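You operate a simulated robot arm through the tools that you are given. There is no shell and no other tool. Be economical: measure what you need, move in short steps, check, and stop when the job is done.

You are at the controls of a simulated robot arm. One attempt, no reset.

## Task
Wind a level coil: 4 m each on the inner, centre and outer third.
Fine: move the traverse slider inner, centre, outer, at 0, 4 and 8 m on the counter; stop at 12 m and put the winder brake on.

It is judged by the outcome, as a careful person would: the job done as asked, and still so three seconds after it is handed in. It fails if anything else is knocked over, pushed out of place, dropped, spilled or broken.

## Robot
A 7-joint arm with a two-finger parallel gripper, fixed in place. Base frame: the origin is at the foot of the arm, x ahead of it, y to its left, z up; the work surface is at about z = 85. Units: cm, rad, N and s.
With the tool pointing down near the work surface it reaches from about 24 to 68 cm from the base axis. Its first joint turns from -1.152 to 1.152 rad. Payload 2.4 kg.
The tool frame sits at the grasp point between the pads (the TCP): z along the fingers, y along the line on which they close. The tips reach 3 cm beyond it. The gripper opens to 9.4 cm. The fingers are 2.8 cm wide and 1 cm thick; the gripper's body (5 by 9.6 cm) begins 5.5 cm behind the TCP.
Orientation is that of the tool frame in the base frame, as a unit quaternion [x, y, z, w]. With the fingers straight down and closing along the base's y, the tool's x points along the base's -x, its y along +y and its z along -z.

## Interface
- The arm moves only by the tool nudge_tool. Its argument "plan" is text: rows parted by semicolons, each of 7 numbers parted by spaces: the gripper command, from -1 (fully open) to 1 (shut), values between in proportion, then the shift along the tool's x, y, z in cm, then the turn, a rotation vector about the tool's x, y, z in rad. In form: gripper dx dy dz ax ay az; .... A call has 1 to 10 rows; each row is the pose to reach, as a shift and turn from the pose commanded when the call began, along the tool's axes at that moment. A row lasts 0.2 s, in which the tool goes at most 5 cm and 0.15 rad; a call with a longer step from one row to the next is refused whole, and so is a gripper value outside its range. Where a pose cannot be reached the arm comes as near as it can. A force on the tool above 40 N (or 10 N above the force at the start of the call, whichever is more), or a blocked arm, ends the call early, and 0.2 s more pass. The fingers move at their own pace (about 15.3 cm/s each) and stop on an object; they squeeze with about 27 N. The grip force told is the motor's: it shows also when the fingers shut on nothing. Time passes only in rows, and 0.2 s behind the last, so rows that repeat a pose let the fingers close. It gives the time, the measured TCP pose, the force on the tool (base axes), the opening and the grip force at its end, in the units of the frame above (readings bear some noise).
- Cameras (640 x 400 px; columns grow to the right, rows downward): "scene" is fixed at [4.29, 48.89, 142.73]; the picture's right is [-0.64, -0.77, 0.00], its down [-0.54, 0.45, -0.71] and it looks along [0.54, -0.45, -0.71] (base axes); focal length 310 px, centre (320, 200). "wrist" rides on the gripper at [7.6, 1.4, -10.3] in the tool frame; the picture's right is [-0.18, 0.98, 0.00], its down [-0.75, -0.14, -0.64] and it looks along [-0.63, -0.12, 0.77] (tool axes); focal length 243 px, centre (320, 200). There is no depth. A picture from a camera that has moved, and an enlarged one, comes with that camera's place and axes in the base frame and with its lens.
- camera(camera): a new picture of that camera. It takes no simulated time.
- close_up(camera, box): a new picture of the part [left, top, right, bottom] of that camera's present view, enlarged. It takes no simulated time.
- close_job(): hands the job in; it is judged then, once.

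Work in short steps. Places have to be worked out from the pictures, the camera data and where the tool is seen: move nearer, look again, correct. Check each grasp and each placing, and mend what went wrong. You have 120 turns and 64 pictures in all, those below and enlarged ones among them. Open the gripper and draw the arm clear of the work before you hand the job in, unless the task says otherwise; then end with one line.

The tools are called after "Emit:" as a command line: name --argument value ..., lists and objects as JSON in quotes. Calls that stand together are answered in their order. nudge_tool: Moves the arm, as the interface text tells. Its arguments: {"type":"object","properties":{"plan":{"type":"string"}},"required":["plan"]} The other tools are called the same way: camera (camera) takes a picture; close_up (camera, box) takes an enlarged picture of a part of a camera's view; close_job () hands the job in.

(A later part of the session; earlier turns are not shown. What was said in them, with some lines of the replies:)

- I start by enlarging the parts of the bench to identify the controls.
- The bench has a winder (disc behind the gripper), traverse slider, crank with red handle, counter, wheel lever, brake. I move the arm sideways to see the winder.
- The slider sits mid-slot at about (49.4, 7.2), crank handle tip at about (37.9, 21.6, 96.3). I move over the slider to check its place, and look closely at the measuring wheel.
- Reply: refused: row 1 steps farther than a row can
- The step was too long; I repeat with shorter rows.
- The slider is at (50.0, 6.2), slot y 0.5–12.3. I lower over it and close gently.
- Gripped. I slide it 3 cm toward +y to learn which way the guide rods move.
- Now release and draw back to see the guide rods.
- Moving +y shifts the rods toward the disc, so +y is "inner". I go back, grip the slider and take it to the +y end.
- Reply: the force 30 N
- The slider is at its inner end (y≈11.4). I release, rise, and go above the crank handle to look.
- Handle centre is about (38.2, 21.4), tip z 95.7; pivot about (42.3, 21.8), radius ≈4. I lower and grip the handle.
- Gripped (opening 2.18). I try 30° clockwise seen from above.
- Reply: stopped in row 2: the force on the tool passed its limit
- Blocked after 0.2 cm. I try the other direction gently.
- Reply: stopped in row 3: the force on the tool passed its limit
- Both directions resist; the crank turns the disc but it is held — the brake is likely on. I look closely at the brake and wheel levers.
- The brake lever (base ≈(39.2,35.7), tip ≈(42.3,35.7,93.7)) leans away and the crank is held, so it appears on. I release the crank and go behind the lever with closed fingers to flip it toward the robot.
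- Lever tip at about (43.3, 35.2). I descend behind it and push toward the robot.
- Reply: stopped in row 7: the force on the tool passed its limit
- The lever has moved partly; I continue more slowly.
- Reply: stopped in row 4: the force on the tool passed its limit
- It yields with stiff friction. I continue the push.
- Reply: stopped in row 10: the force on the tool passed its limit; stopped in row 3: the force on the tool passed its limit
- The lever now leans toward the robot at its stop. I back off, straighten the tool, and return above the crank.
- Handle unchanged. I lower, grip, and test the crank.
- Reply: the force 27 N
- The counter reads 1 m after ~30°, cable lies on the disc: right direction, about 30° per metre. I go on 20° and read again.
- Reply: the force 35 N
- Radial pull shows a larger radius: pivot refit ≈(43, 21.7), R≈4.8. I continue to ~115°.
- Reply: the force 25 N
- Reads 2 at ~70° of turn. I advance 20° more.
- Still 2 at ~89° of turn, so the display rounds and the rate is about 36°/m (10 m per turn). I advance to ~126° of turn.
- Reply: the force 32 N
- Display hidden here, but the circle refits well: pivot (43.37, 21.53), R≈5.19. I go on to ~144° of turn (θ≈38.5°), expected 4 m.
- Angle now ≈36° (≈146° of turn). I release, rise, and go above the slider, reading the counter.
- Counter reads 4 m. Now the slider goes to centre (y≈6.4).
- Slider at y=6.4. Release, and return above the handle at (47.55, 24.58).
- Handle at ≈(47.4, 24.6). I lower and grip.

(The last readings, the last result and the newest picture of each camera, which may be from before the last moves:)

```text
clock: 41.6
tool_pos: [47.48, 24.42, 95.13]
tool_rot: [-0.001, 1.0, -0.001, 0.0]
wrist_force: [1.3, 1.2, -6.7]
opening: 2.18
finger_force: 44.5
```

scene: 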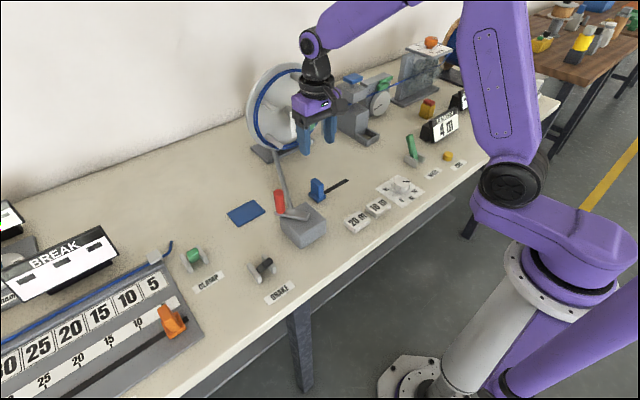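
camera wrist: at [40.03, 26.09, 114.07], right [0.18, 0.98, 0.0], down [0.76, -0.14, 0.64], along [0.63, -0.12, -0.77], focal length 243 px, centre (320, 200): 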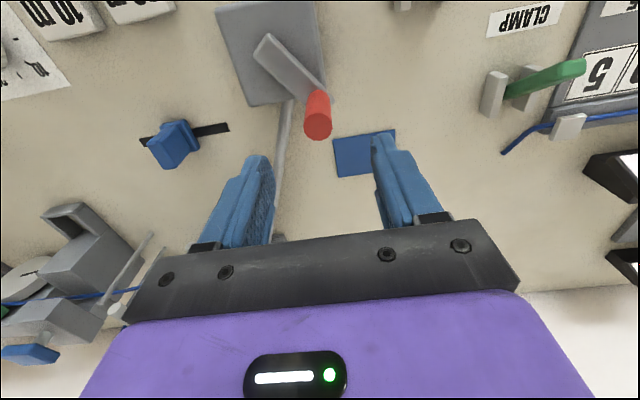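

Gripped at θ≈35°. I crank on to θ≈−70°.

Emit:
nudge_tool --plan "1 -0.71 -1.21 0 0 0 0; 1 -1.01 -2.52 0 0 0 0; 1 -0.95 -3.86 0 0 0 0; 1 -0.55 -5.15 0 0 0 0; 1 0.18 -6.28 0 0 0 0; 1 1.18 -7.2 0 0 0 0; 1 2.37 -7.82 0 0 0 0; 1 2.37 -7.82 0 0 0 0"

Emit:
camera --camera "scene"

```text
clock: 43.4
tool_pos: [45.17, 16.74, 95.01]
tool_rot: [-0.002, 1.0, 0.0, -0.001]
wrist_force: [4.9, 11.2, -3.9]
opening: 2.16
finger_force: 45.2
```

```text
21 pictures are left
```

scene: 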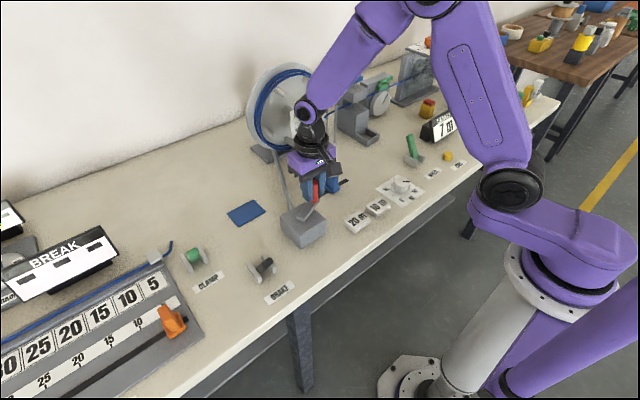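

Reads 7 at ≈252° of turn (36°/m fits). I approach the 7.5 flip to calibrate: to θ=−84°.

Emit:
nudge_tool --plan "1 0.59 -0.21 0 0 0 0; 1 1.22 -0.31 0 0 0 0; 1 1.22 -0.31 0 0 0 0"

Emit:
close_up --camera "scene" --box '[400, 90, 480, 150]'

Emit:
nudge_tool --plan "1 0.62 -0.03 0 0 0 0; 1 0.62 -0.03 0 0 0 0"

Emit:
close_up --camera "scene" --box '[400, 90, 480, 150]'

```text
clock: 44.2
tool_pos: [43.85, 16.47, 95.07]
tool_rot: [-0.001, 1.0, -0.001, -0.001]
wrist_force: [6.2, 13.1, -4.8]
opening: 2.18
finger_force: 44.9
```

```text
6.67 times, centred on (440, 120) of scene
camera zoom: at [4.31, 48.93, 142.71], right [-0.64, -0.77, 0.0], down [-0.54, 0.45, -0.71], along [0.54, -0.45, -0.71], focal length 2065 px, centre (-480, 733)
```

zoom: 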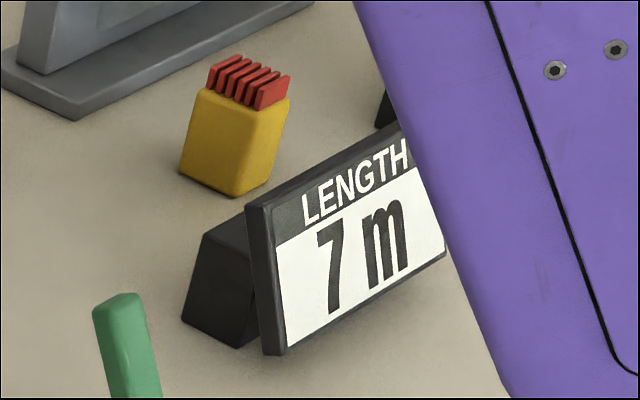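

```text
clock: 44.8
tool_pos: [43.31, 16.31, 95.06]
tool_rot: [0.0, 1.0, -0.001, -0.001]
wrist_force: [6.7, 9.4, 2.8]
opening: 2.15
finger_force: 45.3
```

```text
6.67 times, centred on (440, 120) of scene
camera zoom: at [4.3, 48.92, 142.72], right [-0.64, -0.77, 0.0], down [-0.54, 0.45, -0.71], along [0.54, -0.45, -0.71], focal length 2065 px, centre (-480, 733)
```

zoom: 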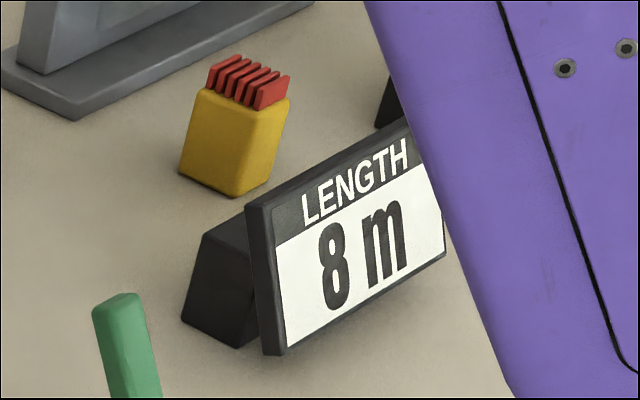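

The flip to 8 is at ≈270° of turn = 7.5 m, confirming 36°/m. I go on to θ≈−105.5°, i.e. 8.0 m.

Emit:
nudge_tool --plan "1 0.64 0.05 0 0 0 0; 1 1.31 0.19 0 0 0 0; 1 1.31 0.19 0 0 0 0"

```text
clock: 45.6
tool_pos: [42.01, 16.34, 95.0]
tool_rot: [0.0, 1.0, -0.002, -0.001]
wrist_force: [6.4, -1.7, 8.9]
opening: 2.13
finger_force: 45.5
```

That is ≈7.98 m. Release, rise and go to the slider at (49.65, 6.4).

Emit:
nudge_tool --plan "-0.3 0 0 0 0 0 0; -0.3 0 0 0 0 0 0; -0.3 0 0 -4 0 0 0; -0.3 0 0 -8 0 0 0; -0.3 -2.5 -3 -8.5 0 0 0; -0.3 -5 -6.5 -8.5 0 0 0; -0.3 -7.65 -9.9 -8.5 0 0 0; -0.3 -7.65 -9.9 -4 0 0 0; -0.3 -7.65 -9.9 0 0 0 0; -0.3 -7.65 -9.9 4.6 0 0 0"

Emit:
nudge_tool --plan "0.5 0 0 0 0 0 0; 1 0 0 0 0 0 0; 1 0 0 0 0 0 0; 1 0 0 0 0 0 0"

Emit:
nudge_tool --plan "1 0 -1 0 0 0 0; 1 0 -2 0 0 0 0; 1 0 -3 0 0 0 0; 1 0 -4 0 0 0 0; 1 0 -4.6 0 0 0 0; 1 0 -5.1 0 0 0 0; 1 0 -5.1 0 0 0 0"

Emit:
camera --camera "scene"

```text
clock: 47.8
tool_pos: [49.61, 6.58, 90.37]
tool_rot: [-0.001, 1.0, -0.001, -0.002]
wrist_force: [0.0, -0.2, 0.1]
opening: 6.13
finger_force: 0.0
```

```text
clock: 48.8
tool_pos: [49.64, 6.62, 90.38]
tool_rot: [-0.001, 1.0, -0.001, -0.002]
wrist_force: [0.5, -3.2, -14.3]
opening: 2.24
finger_force: 44.7
```

```text
clock: 50.4
tool_pos: [49.58, 1.48, 90.36]
tool_rot: [-0.001, 1.0, 0.0, -0.003]
wrist_force: [-2.5, 4.0, -17.9]
opening: 2.26
finger_force: 44.8
```

```text
18 pictures are left
```

scene: 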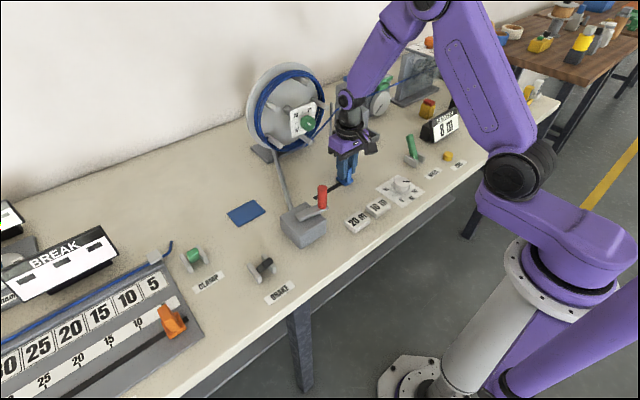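

Slider is at the outer end; counter 8 m. Release and return to the handle at (42.0, 16.4).

Emit:
nudge_tool --plan "-0.3 0 0 0 0 0 0; -0.3 0 0 0 0 0 0; -0.3 0 0 -4.5 0 0 0; -0.3 0 0 -9 0 0 0; -0.3 0 0 -13.2 0 0 0; -0.3 2 4 -13.2 0 0 0; -0.3 4 8 -13.2 0 0 0; -0.3 6 12 -13.2 0 0 0; -0.3 7.6 14.9 -13.2 0 0 0; -0.3 7.6 14.9 -13.2 0 0 0"

Emit:
camera --camera "wrist"

```text
clock: 52.6
tool_pos: [41.93, 16.54, 103.66]
tool_rot: [-0.001, 1.0, -0.001, 0.0]
wrist_force: [0.0, 0.1, 0.3]
opening: 6.1
finger_force: 0.1
```

```text
17 pictures are left
camera wrist: at [34.48, 17.86, 113.88], right [0.18, 0.98, 0.0], down [0.76, -0.14, 0.64], along [0.63, -0.12, -0.77], focal length 243 px, centre (320, 200)
```

wrist: 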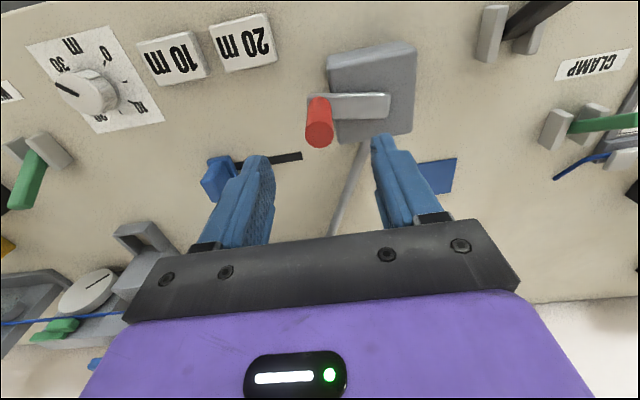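

Handle ≈(42.2, 16.3). Lower and grip.

Emit:
nudge_tool --plan "-0.3 -0.1 -0.15 4 0 0 0; -0.3 -0.1 -0.15 8.6 0 0 0; -0.3 -0.1 -0.15 8.6 0 0 0; 0.5 -0.1 -0.15 8.6 0 0 0; 1 -0.1 -0.15 8.6 0 0 0; 1 -0.1 -0.15 8.6 0 0 0"

```text
clock: 54.0
tool_pos: [42.29, 16.33, 95.11]
tool_rot: [-0.003, 1.0, -0.001, -0.001]
wrist_force: [0.0, 9.5, -12.9]
opening: 2.16
finger_force: 45.1
```

Gripped. I crank on through θ=180° to 150° (expected ≈10.9 m).

Emit:
nudge_tool --plan "1 1.35 0.76 0 0 0 0; 1 2.43 1.58 0 0 0 0; 1 3.25 2.66 0 0 0 0; 1 3.77 3.91 0 0 0 0; 1 3.95 5.25 0 0 0 0; 1 3.77 6.59 0 0 0 0; 1 3.25 7.75 0 0 0 0; 1 3.25 7.75 0 0 0 0"

Emit:
close_up --camera "scene" --box '[230, 60, 470, 260]'

```text
clock: 55.8
tool_pos: [38.6, 23.97, 95.06]
tool_rot: [-0.002, 1.0, 0.0, 0.0]
wrist_force: [-12.9, 0.7, 4.3]
opening: 2.14
finger_force: 45.5
```

```text
2.00 times, centred on (350, 160) of scene
camera zoom: at [4.25, 48.89, 142.73], right [-0.64, -0.77, 0.0], down [-0.54, 0.45, -0.71], along [0.54, -0.45, -0.71], focal length 620 px, centre (260, 280)
```

zoom: 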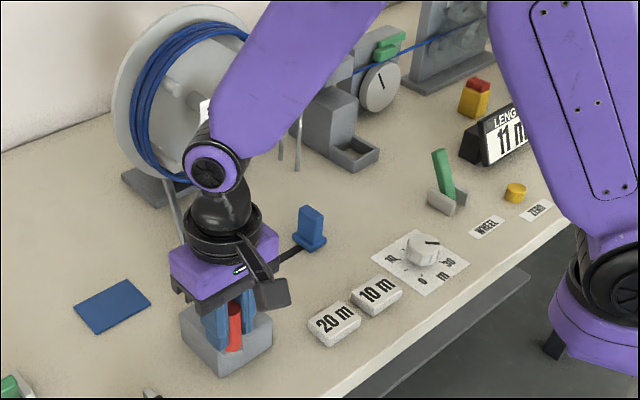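

Reads 11 at ≈10.8 m. I proceed to θ≈124° (expected ≈11.6 m, past the flip to 12).

Emit:
nudge_tool --plan "1 -0.51 0.84 0 0 0 0; 1 -1.02 1.36 0 0 0 0; 1 -1.59 1.80 0 0 0 0; 1 -1.59 1.80 0 0 0 0"

Emit:
close_up --camera "scene" --box '[400, 90, 480, 150]'

```text
clock: 56.8
tool_pos: [40.54, 25.77, 95.01]
tool_rot: [-0.002, 1.0, 0.0, 0.0]
wrist_force: [-11.0, 4.9, -4.7]
opening: 2.16
finger_force: 45.6
```

```text
6.67 times, centred on (440, 120) of scene
camera zoom: at [4.27, 48.91, 142.72], right [-0.64, -0.77, 0.0], down [-0.54, 0.45, -0.71], along [0.54, -0.45, -0.71], focal length 2065 px, centre (-480, 733)
```

zoom: 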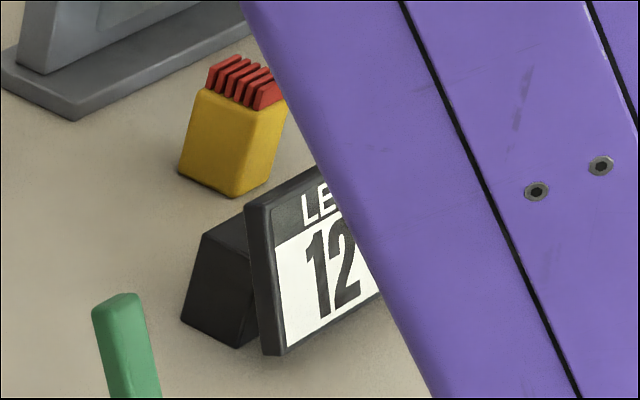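

12 shown at ≈11.6 m. The last bit: to θ≈110.5° = 12.0 m.

Emit:
nudge_tool --plan "1 -0.54 0.32 0 0 0 0; 1 -1.08 0.56 0 0 0 0; 1 -1.08 0.56 0 0 0 0"

```text
clock: 57.6
tool_pos: [41.57, 26.36, 95.1]
tool_rot: [-0.002, 1.0, 0.0, -0.001]
wrist_force: [-8.8, 6.8, -3.3]
opening: 2.16
finger_force: 45.1
```

At ≈12.0 m. I release, rise, and go in front of the brake lever with closed fingers.

Emit:
nudge_tool --plan "-0.3 0 0 0 0 0 0; -0.3 0 0 0 0 0 0; -0.3 0 0 -4.5 0 0 0; -0.3 0 0 -9 0 0 0; 1 3 2.5 -9 0 0 0; 1 6 5 -9 0 0 0; 1 9 7 -9 0 0 0; 1 11.5 9 -9 0 0 0; 1 11.5 9 -9 0 0 0"

Emit:
camera --camera "wrist"

Emit:
camera --camera "scene"

```text
clock: 59.6
tool_pos: [30.02, 35.35, 104.13]
tool_rot: [-0.001, 1.0, -0.002, -0.001]
wrist_force: [-0.9, -0.1, 0.2]
opening: 0.01
finger_force: 26.7
```

```text
14 pictures are left
camera wrist: at [22.45, 36.75, 114.34], right [0.18, 0.98, 0.0], down [0.76, -0.14, 0.64], along [0.63, -0.12, -0.77], focal length 243 px, centre (320, 200)
```

wrist: 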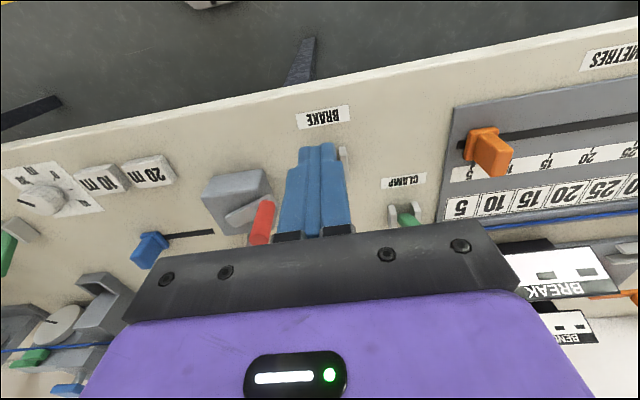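

```text
13 pictures are left
```

scene: 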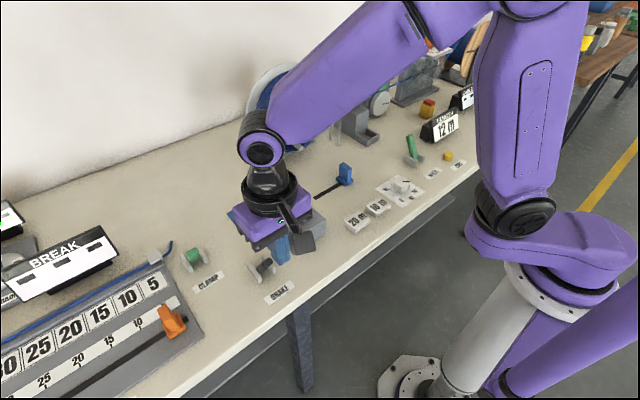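

Counter 12 m. I lower in front of the lever and push it away from the robot.

Emit:
nudge_tool --plan "1 0 0 4 0 0 0; 1 0 0 8 0 0 0; 1 0 0 10.8 0 0 0; 1 -1 0 10.8 0 0 0; 1 -2 0 10.8 0 0 0; 1 -2.8 0 10.8 0 0 0; 1 -3.3 0 10.8 0 0 0; 1 -3.8 0 10.8 0 0 0; 1 -4.2 0 10.8 0 0 0; 1 -4.6 0 10.8 0 0 0"

Emit:
nudge_tool --plan "1 -0.4 0 0 0 0 0; 1 -0.8 0 0 0 0 0; 1 -1.2 0 0 0 0 0; 1 -1.6 0 0 0 0 0; 1 -2.0 0 0 0 0 0; 1 -2.4 0 0 0 0 0; 1 -2.8 0 0 0 0 0; 1 -3.2 0 0 0 0 0; 1 -3.6 0 0 0 0 0; 1 -4 0 0 0 0 0"

Emit:
close_up --camera "scene" --box '[160, 130, 340, 310]'

```text
clock: 61.8
tool_pos: [34.59, 35.37, 93.24]
tool_rot: [-0.001, 1.0, 0.0, 0.0]
wrist_force: [-1.7, 0.9, 1.2]
opening: 0.0
finger_force: 27.1
```

```text
clock: 62.9
tool_pos: [36.22, 35.3, 93.51]
tool_rot: [-0.001, 1.0, -0.001, -0.001]
wrist_force: [-5.1, -5.5, 13.2]
opening: 0.0
finger_force: 26.8
stopped in row 5: the force on the tool passed its limit (the readings are from after the stop); the commanded pose is now the measured one
```

```text
2.22 times, centred on (250, 220) of scene
camera zoom: at [4.26, 48.86, 142.74], right [-0.64, -0.77, 0.0], down [-0.54, 0.45, -0.71], along [0.54, -0.45, -0.71], focal length 688 px, centre (476, 156)
```

zoom: 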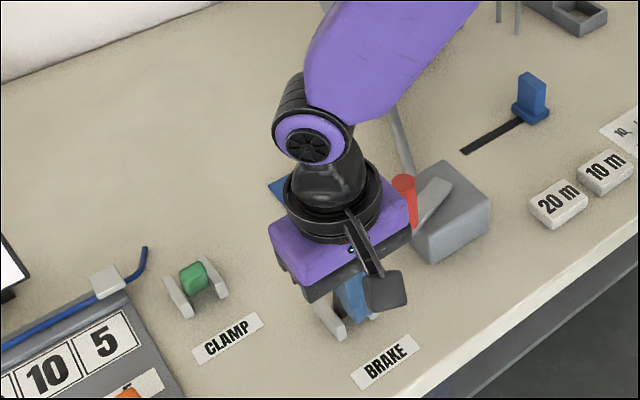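

Progress with friction, as before. I continue pushing.

Emit:
nudge_tool --plan "1 -0.5 0 -0.1 0 0 0; 1 -0.9 0 -0.1 0 0 0; 1 -1.3 0 -0.1 0 0 0; 1 -1.7 0 -0.1 0 0 0; 1 -2.1 0 -0.1 0 0 0; 1 -2.5 0 -0.1 0 0 0; 1 -2.9 0 -0.1 0 0 0; 1 -3.3 0 -0.1 0 0 0; 1 -3.7 0 -0.1 0 0 0; 1 -4.1 0 -0.1 0 0 0"

Emit:
nudge_tool --plan "1 -0.5 0 -0.1 0 0 0; 1 -0.9 0 -0.1 0 0 0; 1 -1.3 0 -0.1 0 0 0; 1 -1.7 0 -0.1 0 0 0; 1 -2.1 0 -0.1 0 0 0; 1 -2.5 0 -0.1 0 0 0; 1 -2.9 0 -0.1 0 0 0; 1 -3.3 0 -0.1 0 0 0; 1 -3.7 0 -0.1 0 0 0; 1 -4.1 0 -0.1 0 0 0"

Emit:
nudge_tool --plan "1 -0.5 0 0 0 0 0; 1 -0.9 0 0 0 0 0; 1 -1.3 0 0 0 0 0; 1 -1.7 0 0 0 0 0; 1 -2.1 0 0 0 0 0; 1 -2.5 0 0 0 0 0"

Emit:
close_up --camera "scene" --box '[160, 130, 340, 310]'

```text
clock: 63.6
tool_pos: [37.42, 35.31, 93.85]
tool_rot: [0.0, 1.0, 0.0, 0.001]
wrist_force: [-1.7, -4.2, 10.3]
opening: 0.0
finger_force: 27.1
stopped in row 3: the force on the tool passed its limit (the readings are from after the stop); the commanded pose is now the measured one
```

```text
clock: 65.7
tool_pos: [40.49, 35.4, 93.76]
tool_rot: [-0.003, 1.0, -0.005, -0.008]
wrist_force: [-10.3, -3.3, 11.5]
opening: 0.01
finger_force: 26.8
stopped in row 10: the force on the tool passed its limit (the readings are from after the stop); the commanded pose is now the measured one
```

```text
clock: 66.2
tool_pos: [40.46, 35.38, 93.78]
tool_rot: [-0.003, 1.0, -0.008, -0.014]
wrist_force: [-8.7, -3.0, 10.8]
opening: 0.04
finger_force: 26.9
stopped in row 2: the force on the tool passed its limit (the readings are from after the stop); the commanded pose is now the measured one
```

```text
2.22 times, centred on (250, 220) of scene
camera zoom: at [4.26, 48.87, 142.74], right [-0.64, -0.77, 0.0], down [-0.54, 0.45, -0.71], along [0.54, -0.45, -0.71], focal length 688 px, centre (476, 156)
```

zoom: 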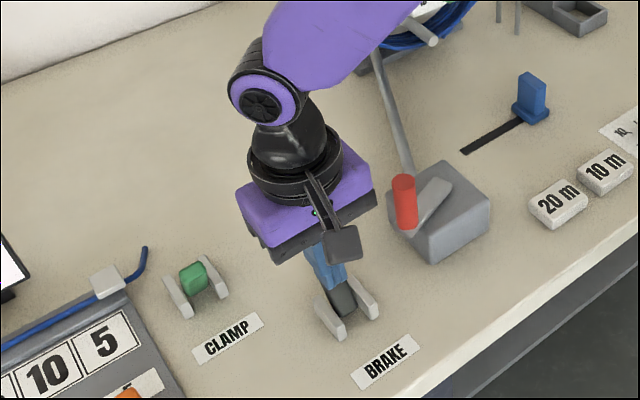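

Against the stop now. I back off, rise, open and withdraw to a clear place to check everything.

Emit:
nudge_tool --plan "1 1.5 0 0 0 0 0; 1 3 0 -1 0 0 0; 1 4 0 -5 0 0 0; 1 5 0 -9 0 0 0; -1 6 -4 -12 0 0 0; -1 7 -8 -15 0 0 0; -1 8 -12 -17 0 0 0; -1 9 -16 -19 0 0 0; -1 10 -20 -20 0 0 0; -1 10 -24 -21 0 0 0"

Emit:
nudge_tool --plan "-1 0 -4 0 0 0 0; -1 0 -8 0 0 0 0; -1 0 -11 0 0 0 0; -1 0 -11 0 0 0 0"

Emit:
camera --camera "scene"

Emit:
close_up --camera "scene" --box '[170, 220, 300, 310]'

Emit:
close_up --camera "scene" --box '[240, 50, 480, 200]'

```text
refused: row 5 steps farther than a row can; nothing moved
```

```text
clock: 66.7
tool_pos: [40.11, 32.56, 93.89]
tool_rot: [-0.016, 1.0, 0.007, -0.003]
wrist_force: [-5.0, 39.0, -12.4]
opening: 7.31
finger_force: 0.1
stopped in row 2: the force on the tool passed its limit (the readings are from after the stop); the commanded pose is now the measured one
```

```text
10 pictures are left
```

scene: 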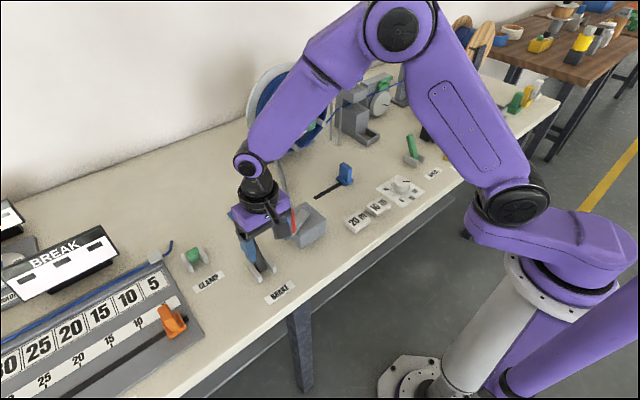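

```text
4.44 times, centred on (235, 265) of scene
camera zoom: at [4.29, 49.01, 142.69], right [-0.64, -0.77, 0.0], down [-0.54, 0.45, -0.71], along [0.54, -0.45, -0.71], focal length 1377 px, centre (698, -89)
```

zoom: 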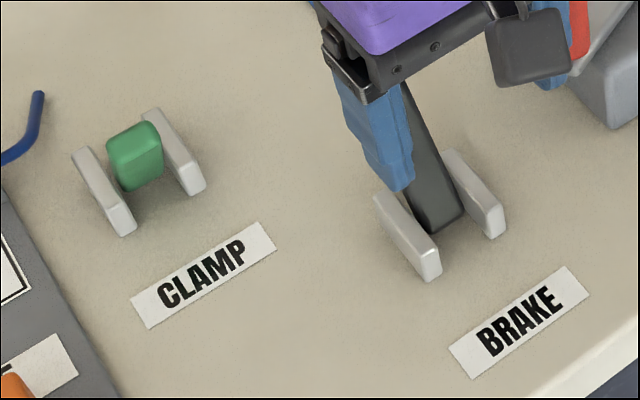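

```text
2.67 times, centred on (360, 125) of scene
camera zoom: at [4.29, 49.01, 142.69], right [-0.64, -0.77, 0.0], down [-0.54, 0.45, -0.71], along [0.54, -0.45, -0.71], focal length 826 px, centre (213, 400)
```

zoom: 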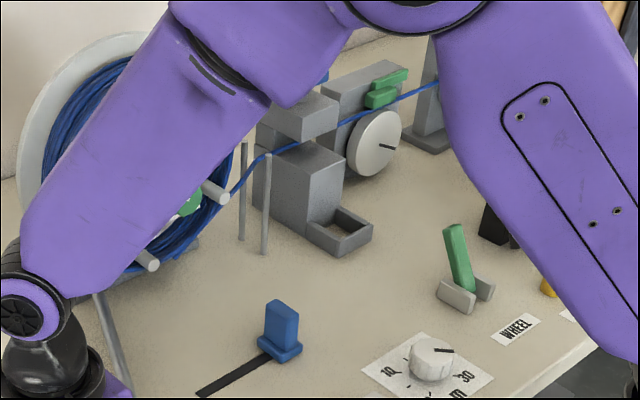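

My first row set was refused and the second opened the fingers beside the lever, touching lever and handle sideways. I ease back in +y, then rise straight up.

Emit:
nudge_tool --plan "-0.6 0 0.6 0 0 0 0; -0.6 0 1.3 0 0 0 0; -0.6 0 1.3 -3 0.014 -0.006 0.032; -0.6 0 1.3 -7 0.014 -0.006 0.032; -0.6 0 1.3 -11 0.014 -0.006 0.032; -0.6 2 -1 -14 0.014 -0.006 0.032; -0.6 4 -4 -16 0.014 -0.006 0.032; -0.6 6 -7.5 -17 0.014 -0.006 0.032; -0.6 8 -11 -18 0.014 -0.006 0.032; -0.6 9 -15 -19 0.014 -0.006 0.032"

```text
clock: 68.9
tool_pos: [31.95, 16.27, 112.79]
tool_rot: [0.005, 1.0, -0.004, -0.003]
wrist_force: [0.5, 0.0, -0.3]
opening: 7.5
finger_force: 0.0
```

Clear; I move further to the side and check everything.

Emit:
nudge_tool --plan "-1 0 -4 -1 0 0 0; -1 0 -8 -2 0 0 0; -1 0 -12 -3 0 0 0; -1 0 -16 -4 0 0 0; -1 0 -18 -4 0 0 0; -1 0 -18 -4 0 0 0"

Emit:
camera --camera "scene"

Emit:
close_up --camera "scene" --box '[170, 180, 340, 310]'

Emit:
close_up --camera "scene" --box '[240, 50, 480, 200]'

```text
clock: 70.3
tool_pos: [31.89, -1.62, 117.01]
tool_rot: [0.005, 1.0, -0.005, -0.003]
wrist_force: [-0.1, -0.5, -0.6]
opening: 9.41
finger_force: 0.0
```

```text
7 pictures are left
```

scene: 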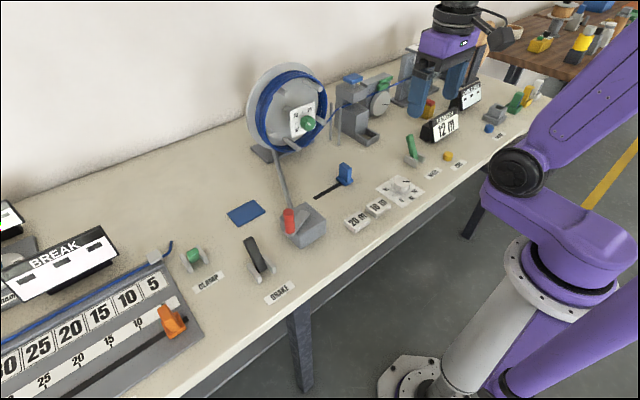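

```text
3.08 times, centred on (255, 245) of scene
camera zoom: at [4.29, 48.89, 142.73], right [-0.64, -0.77, 0.0], down [-0.54, 0.45, -0.71], along [0.54, -0.45, -0.71], focal length 953 px, centre (520, 62)
```

zoom: 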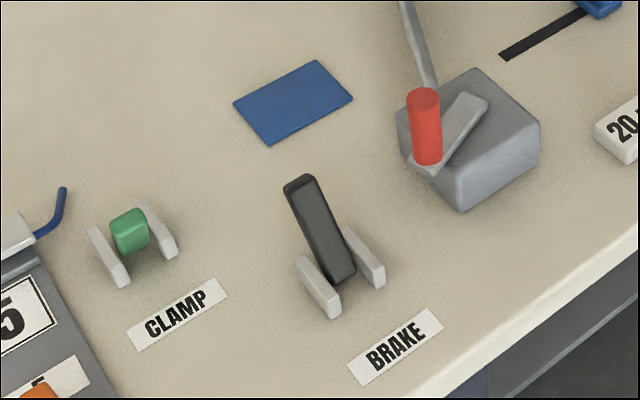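

```text
2.67 times, centred on (360, 125) of scene
camera zoom: at [4.29, 48.89, 142.73], right [-0.64, -0.77, 0.0], down [-0.54, 0.45, -0.71], along [0.54, -0.45, -0.71], focal length 826 px, centre (213, 400)
```

zoom: 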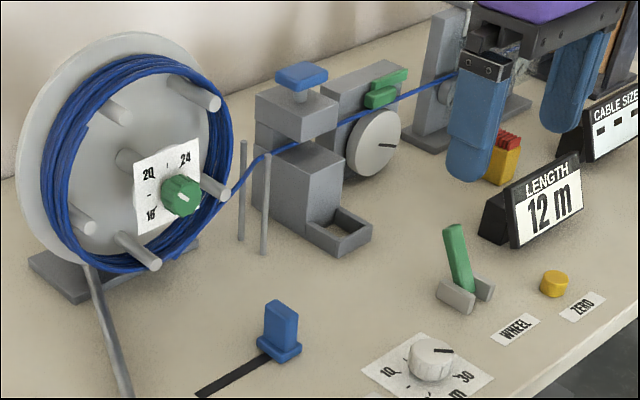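

The counter reads 12 m, the coil spans the three thirds, the brake lever is back in its original on position, and the arm is clear with the gripper open.

Emit:
close_job

```text
The job is handed in.
```

I wound 12 m of cable, about 4 m each with the slider at inner, centre and outer, and put the winder brake back on. The counter reads 12 m, nothing looks displaced, and the arm is clear. While withdrawing, the opened fingers pressed sideways on the brake lever and crank handle at about 40 N. The brake lever was still on and the counter still read 12 m when I checked afterwards.
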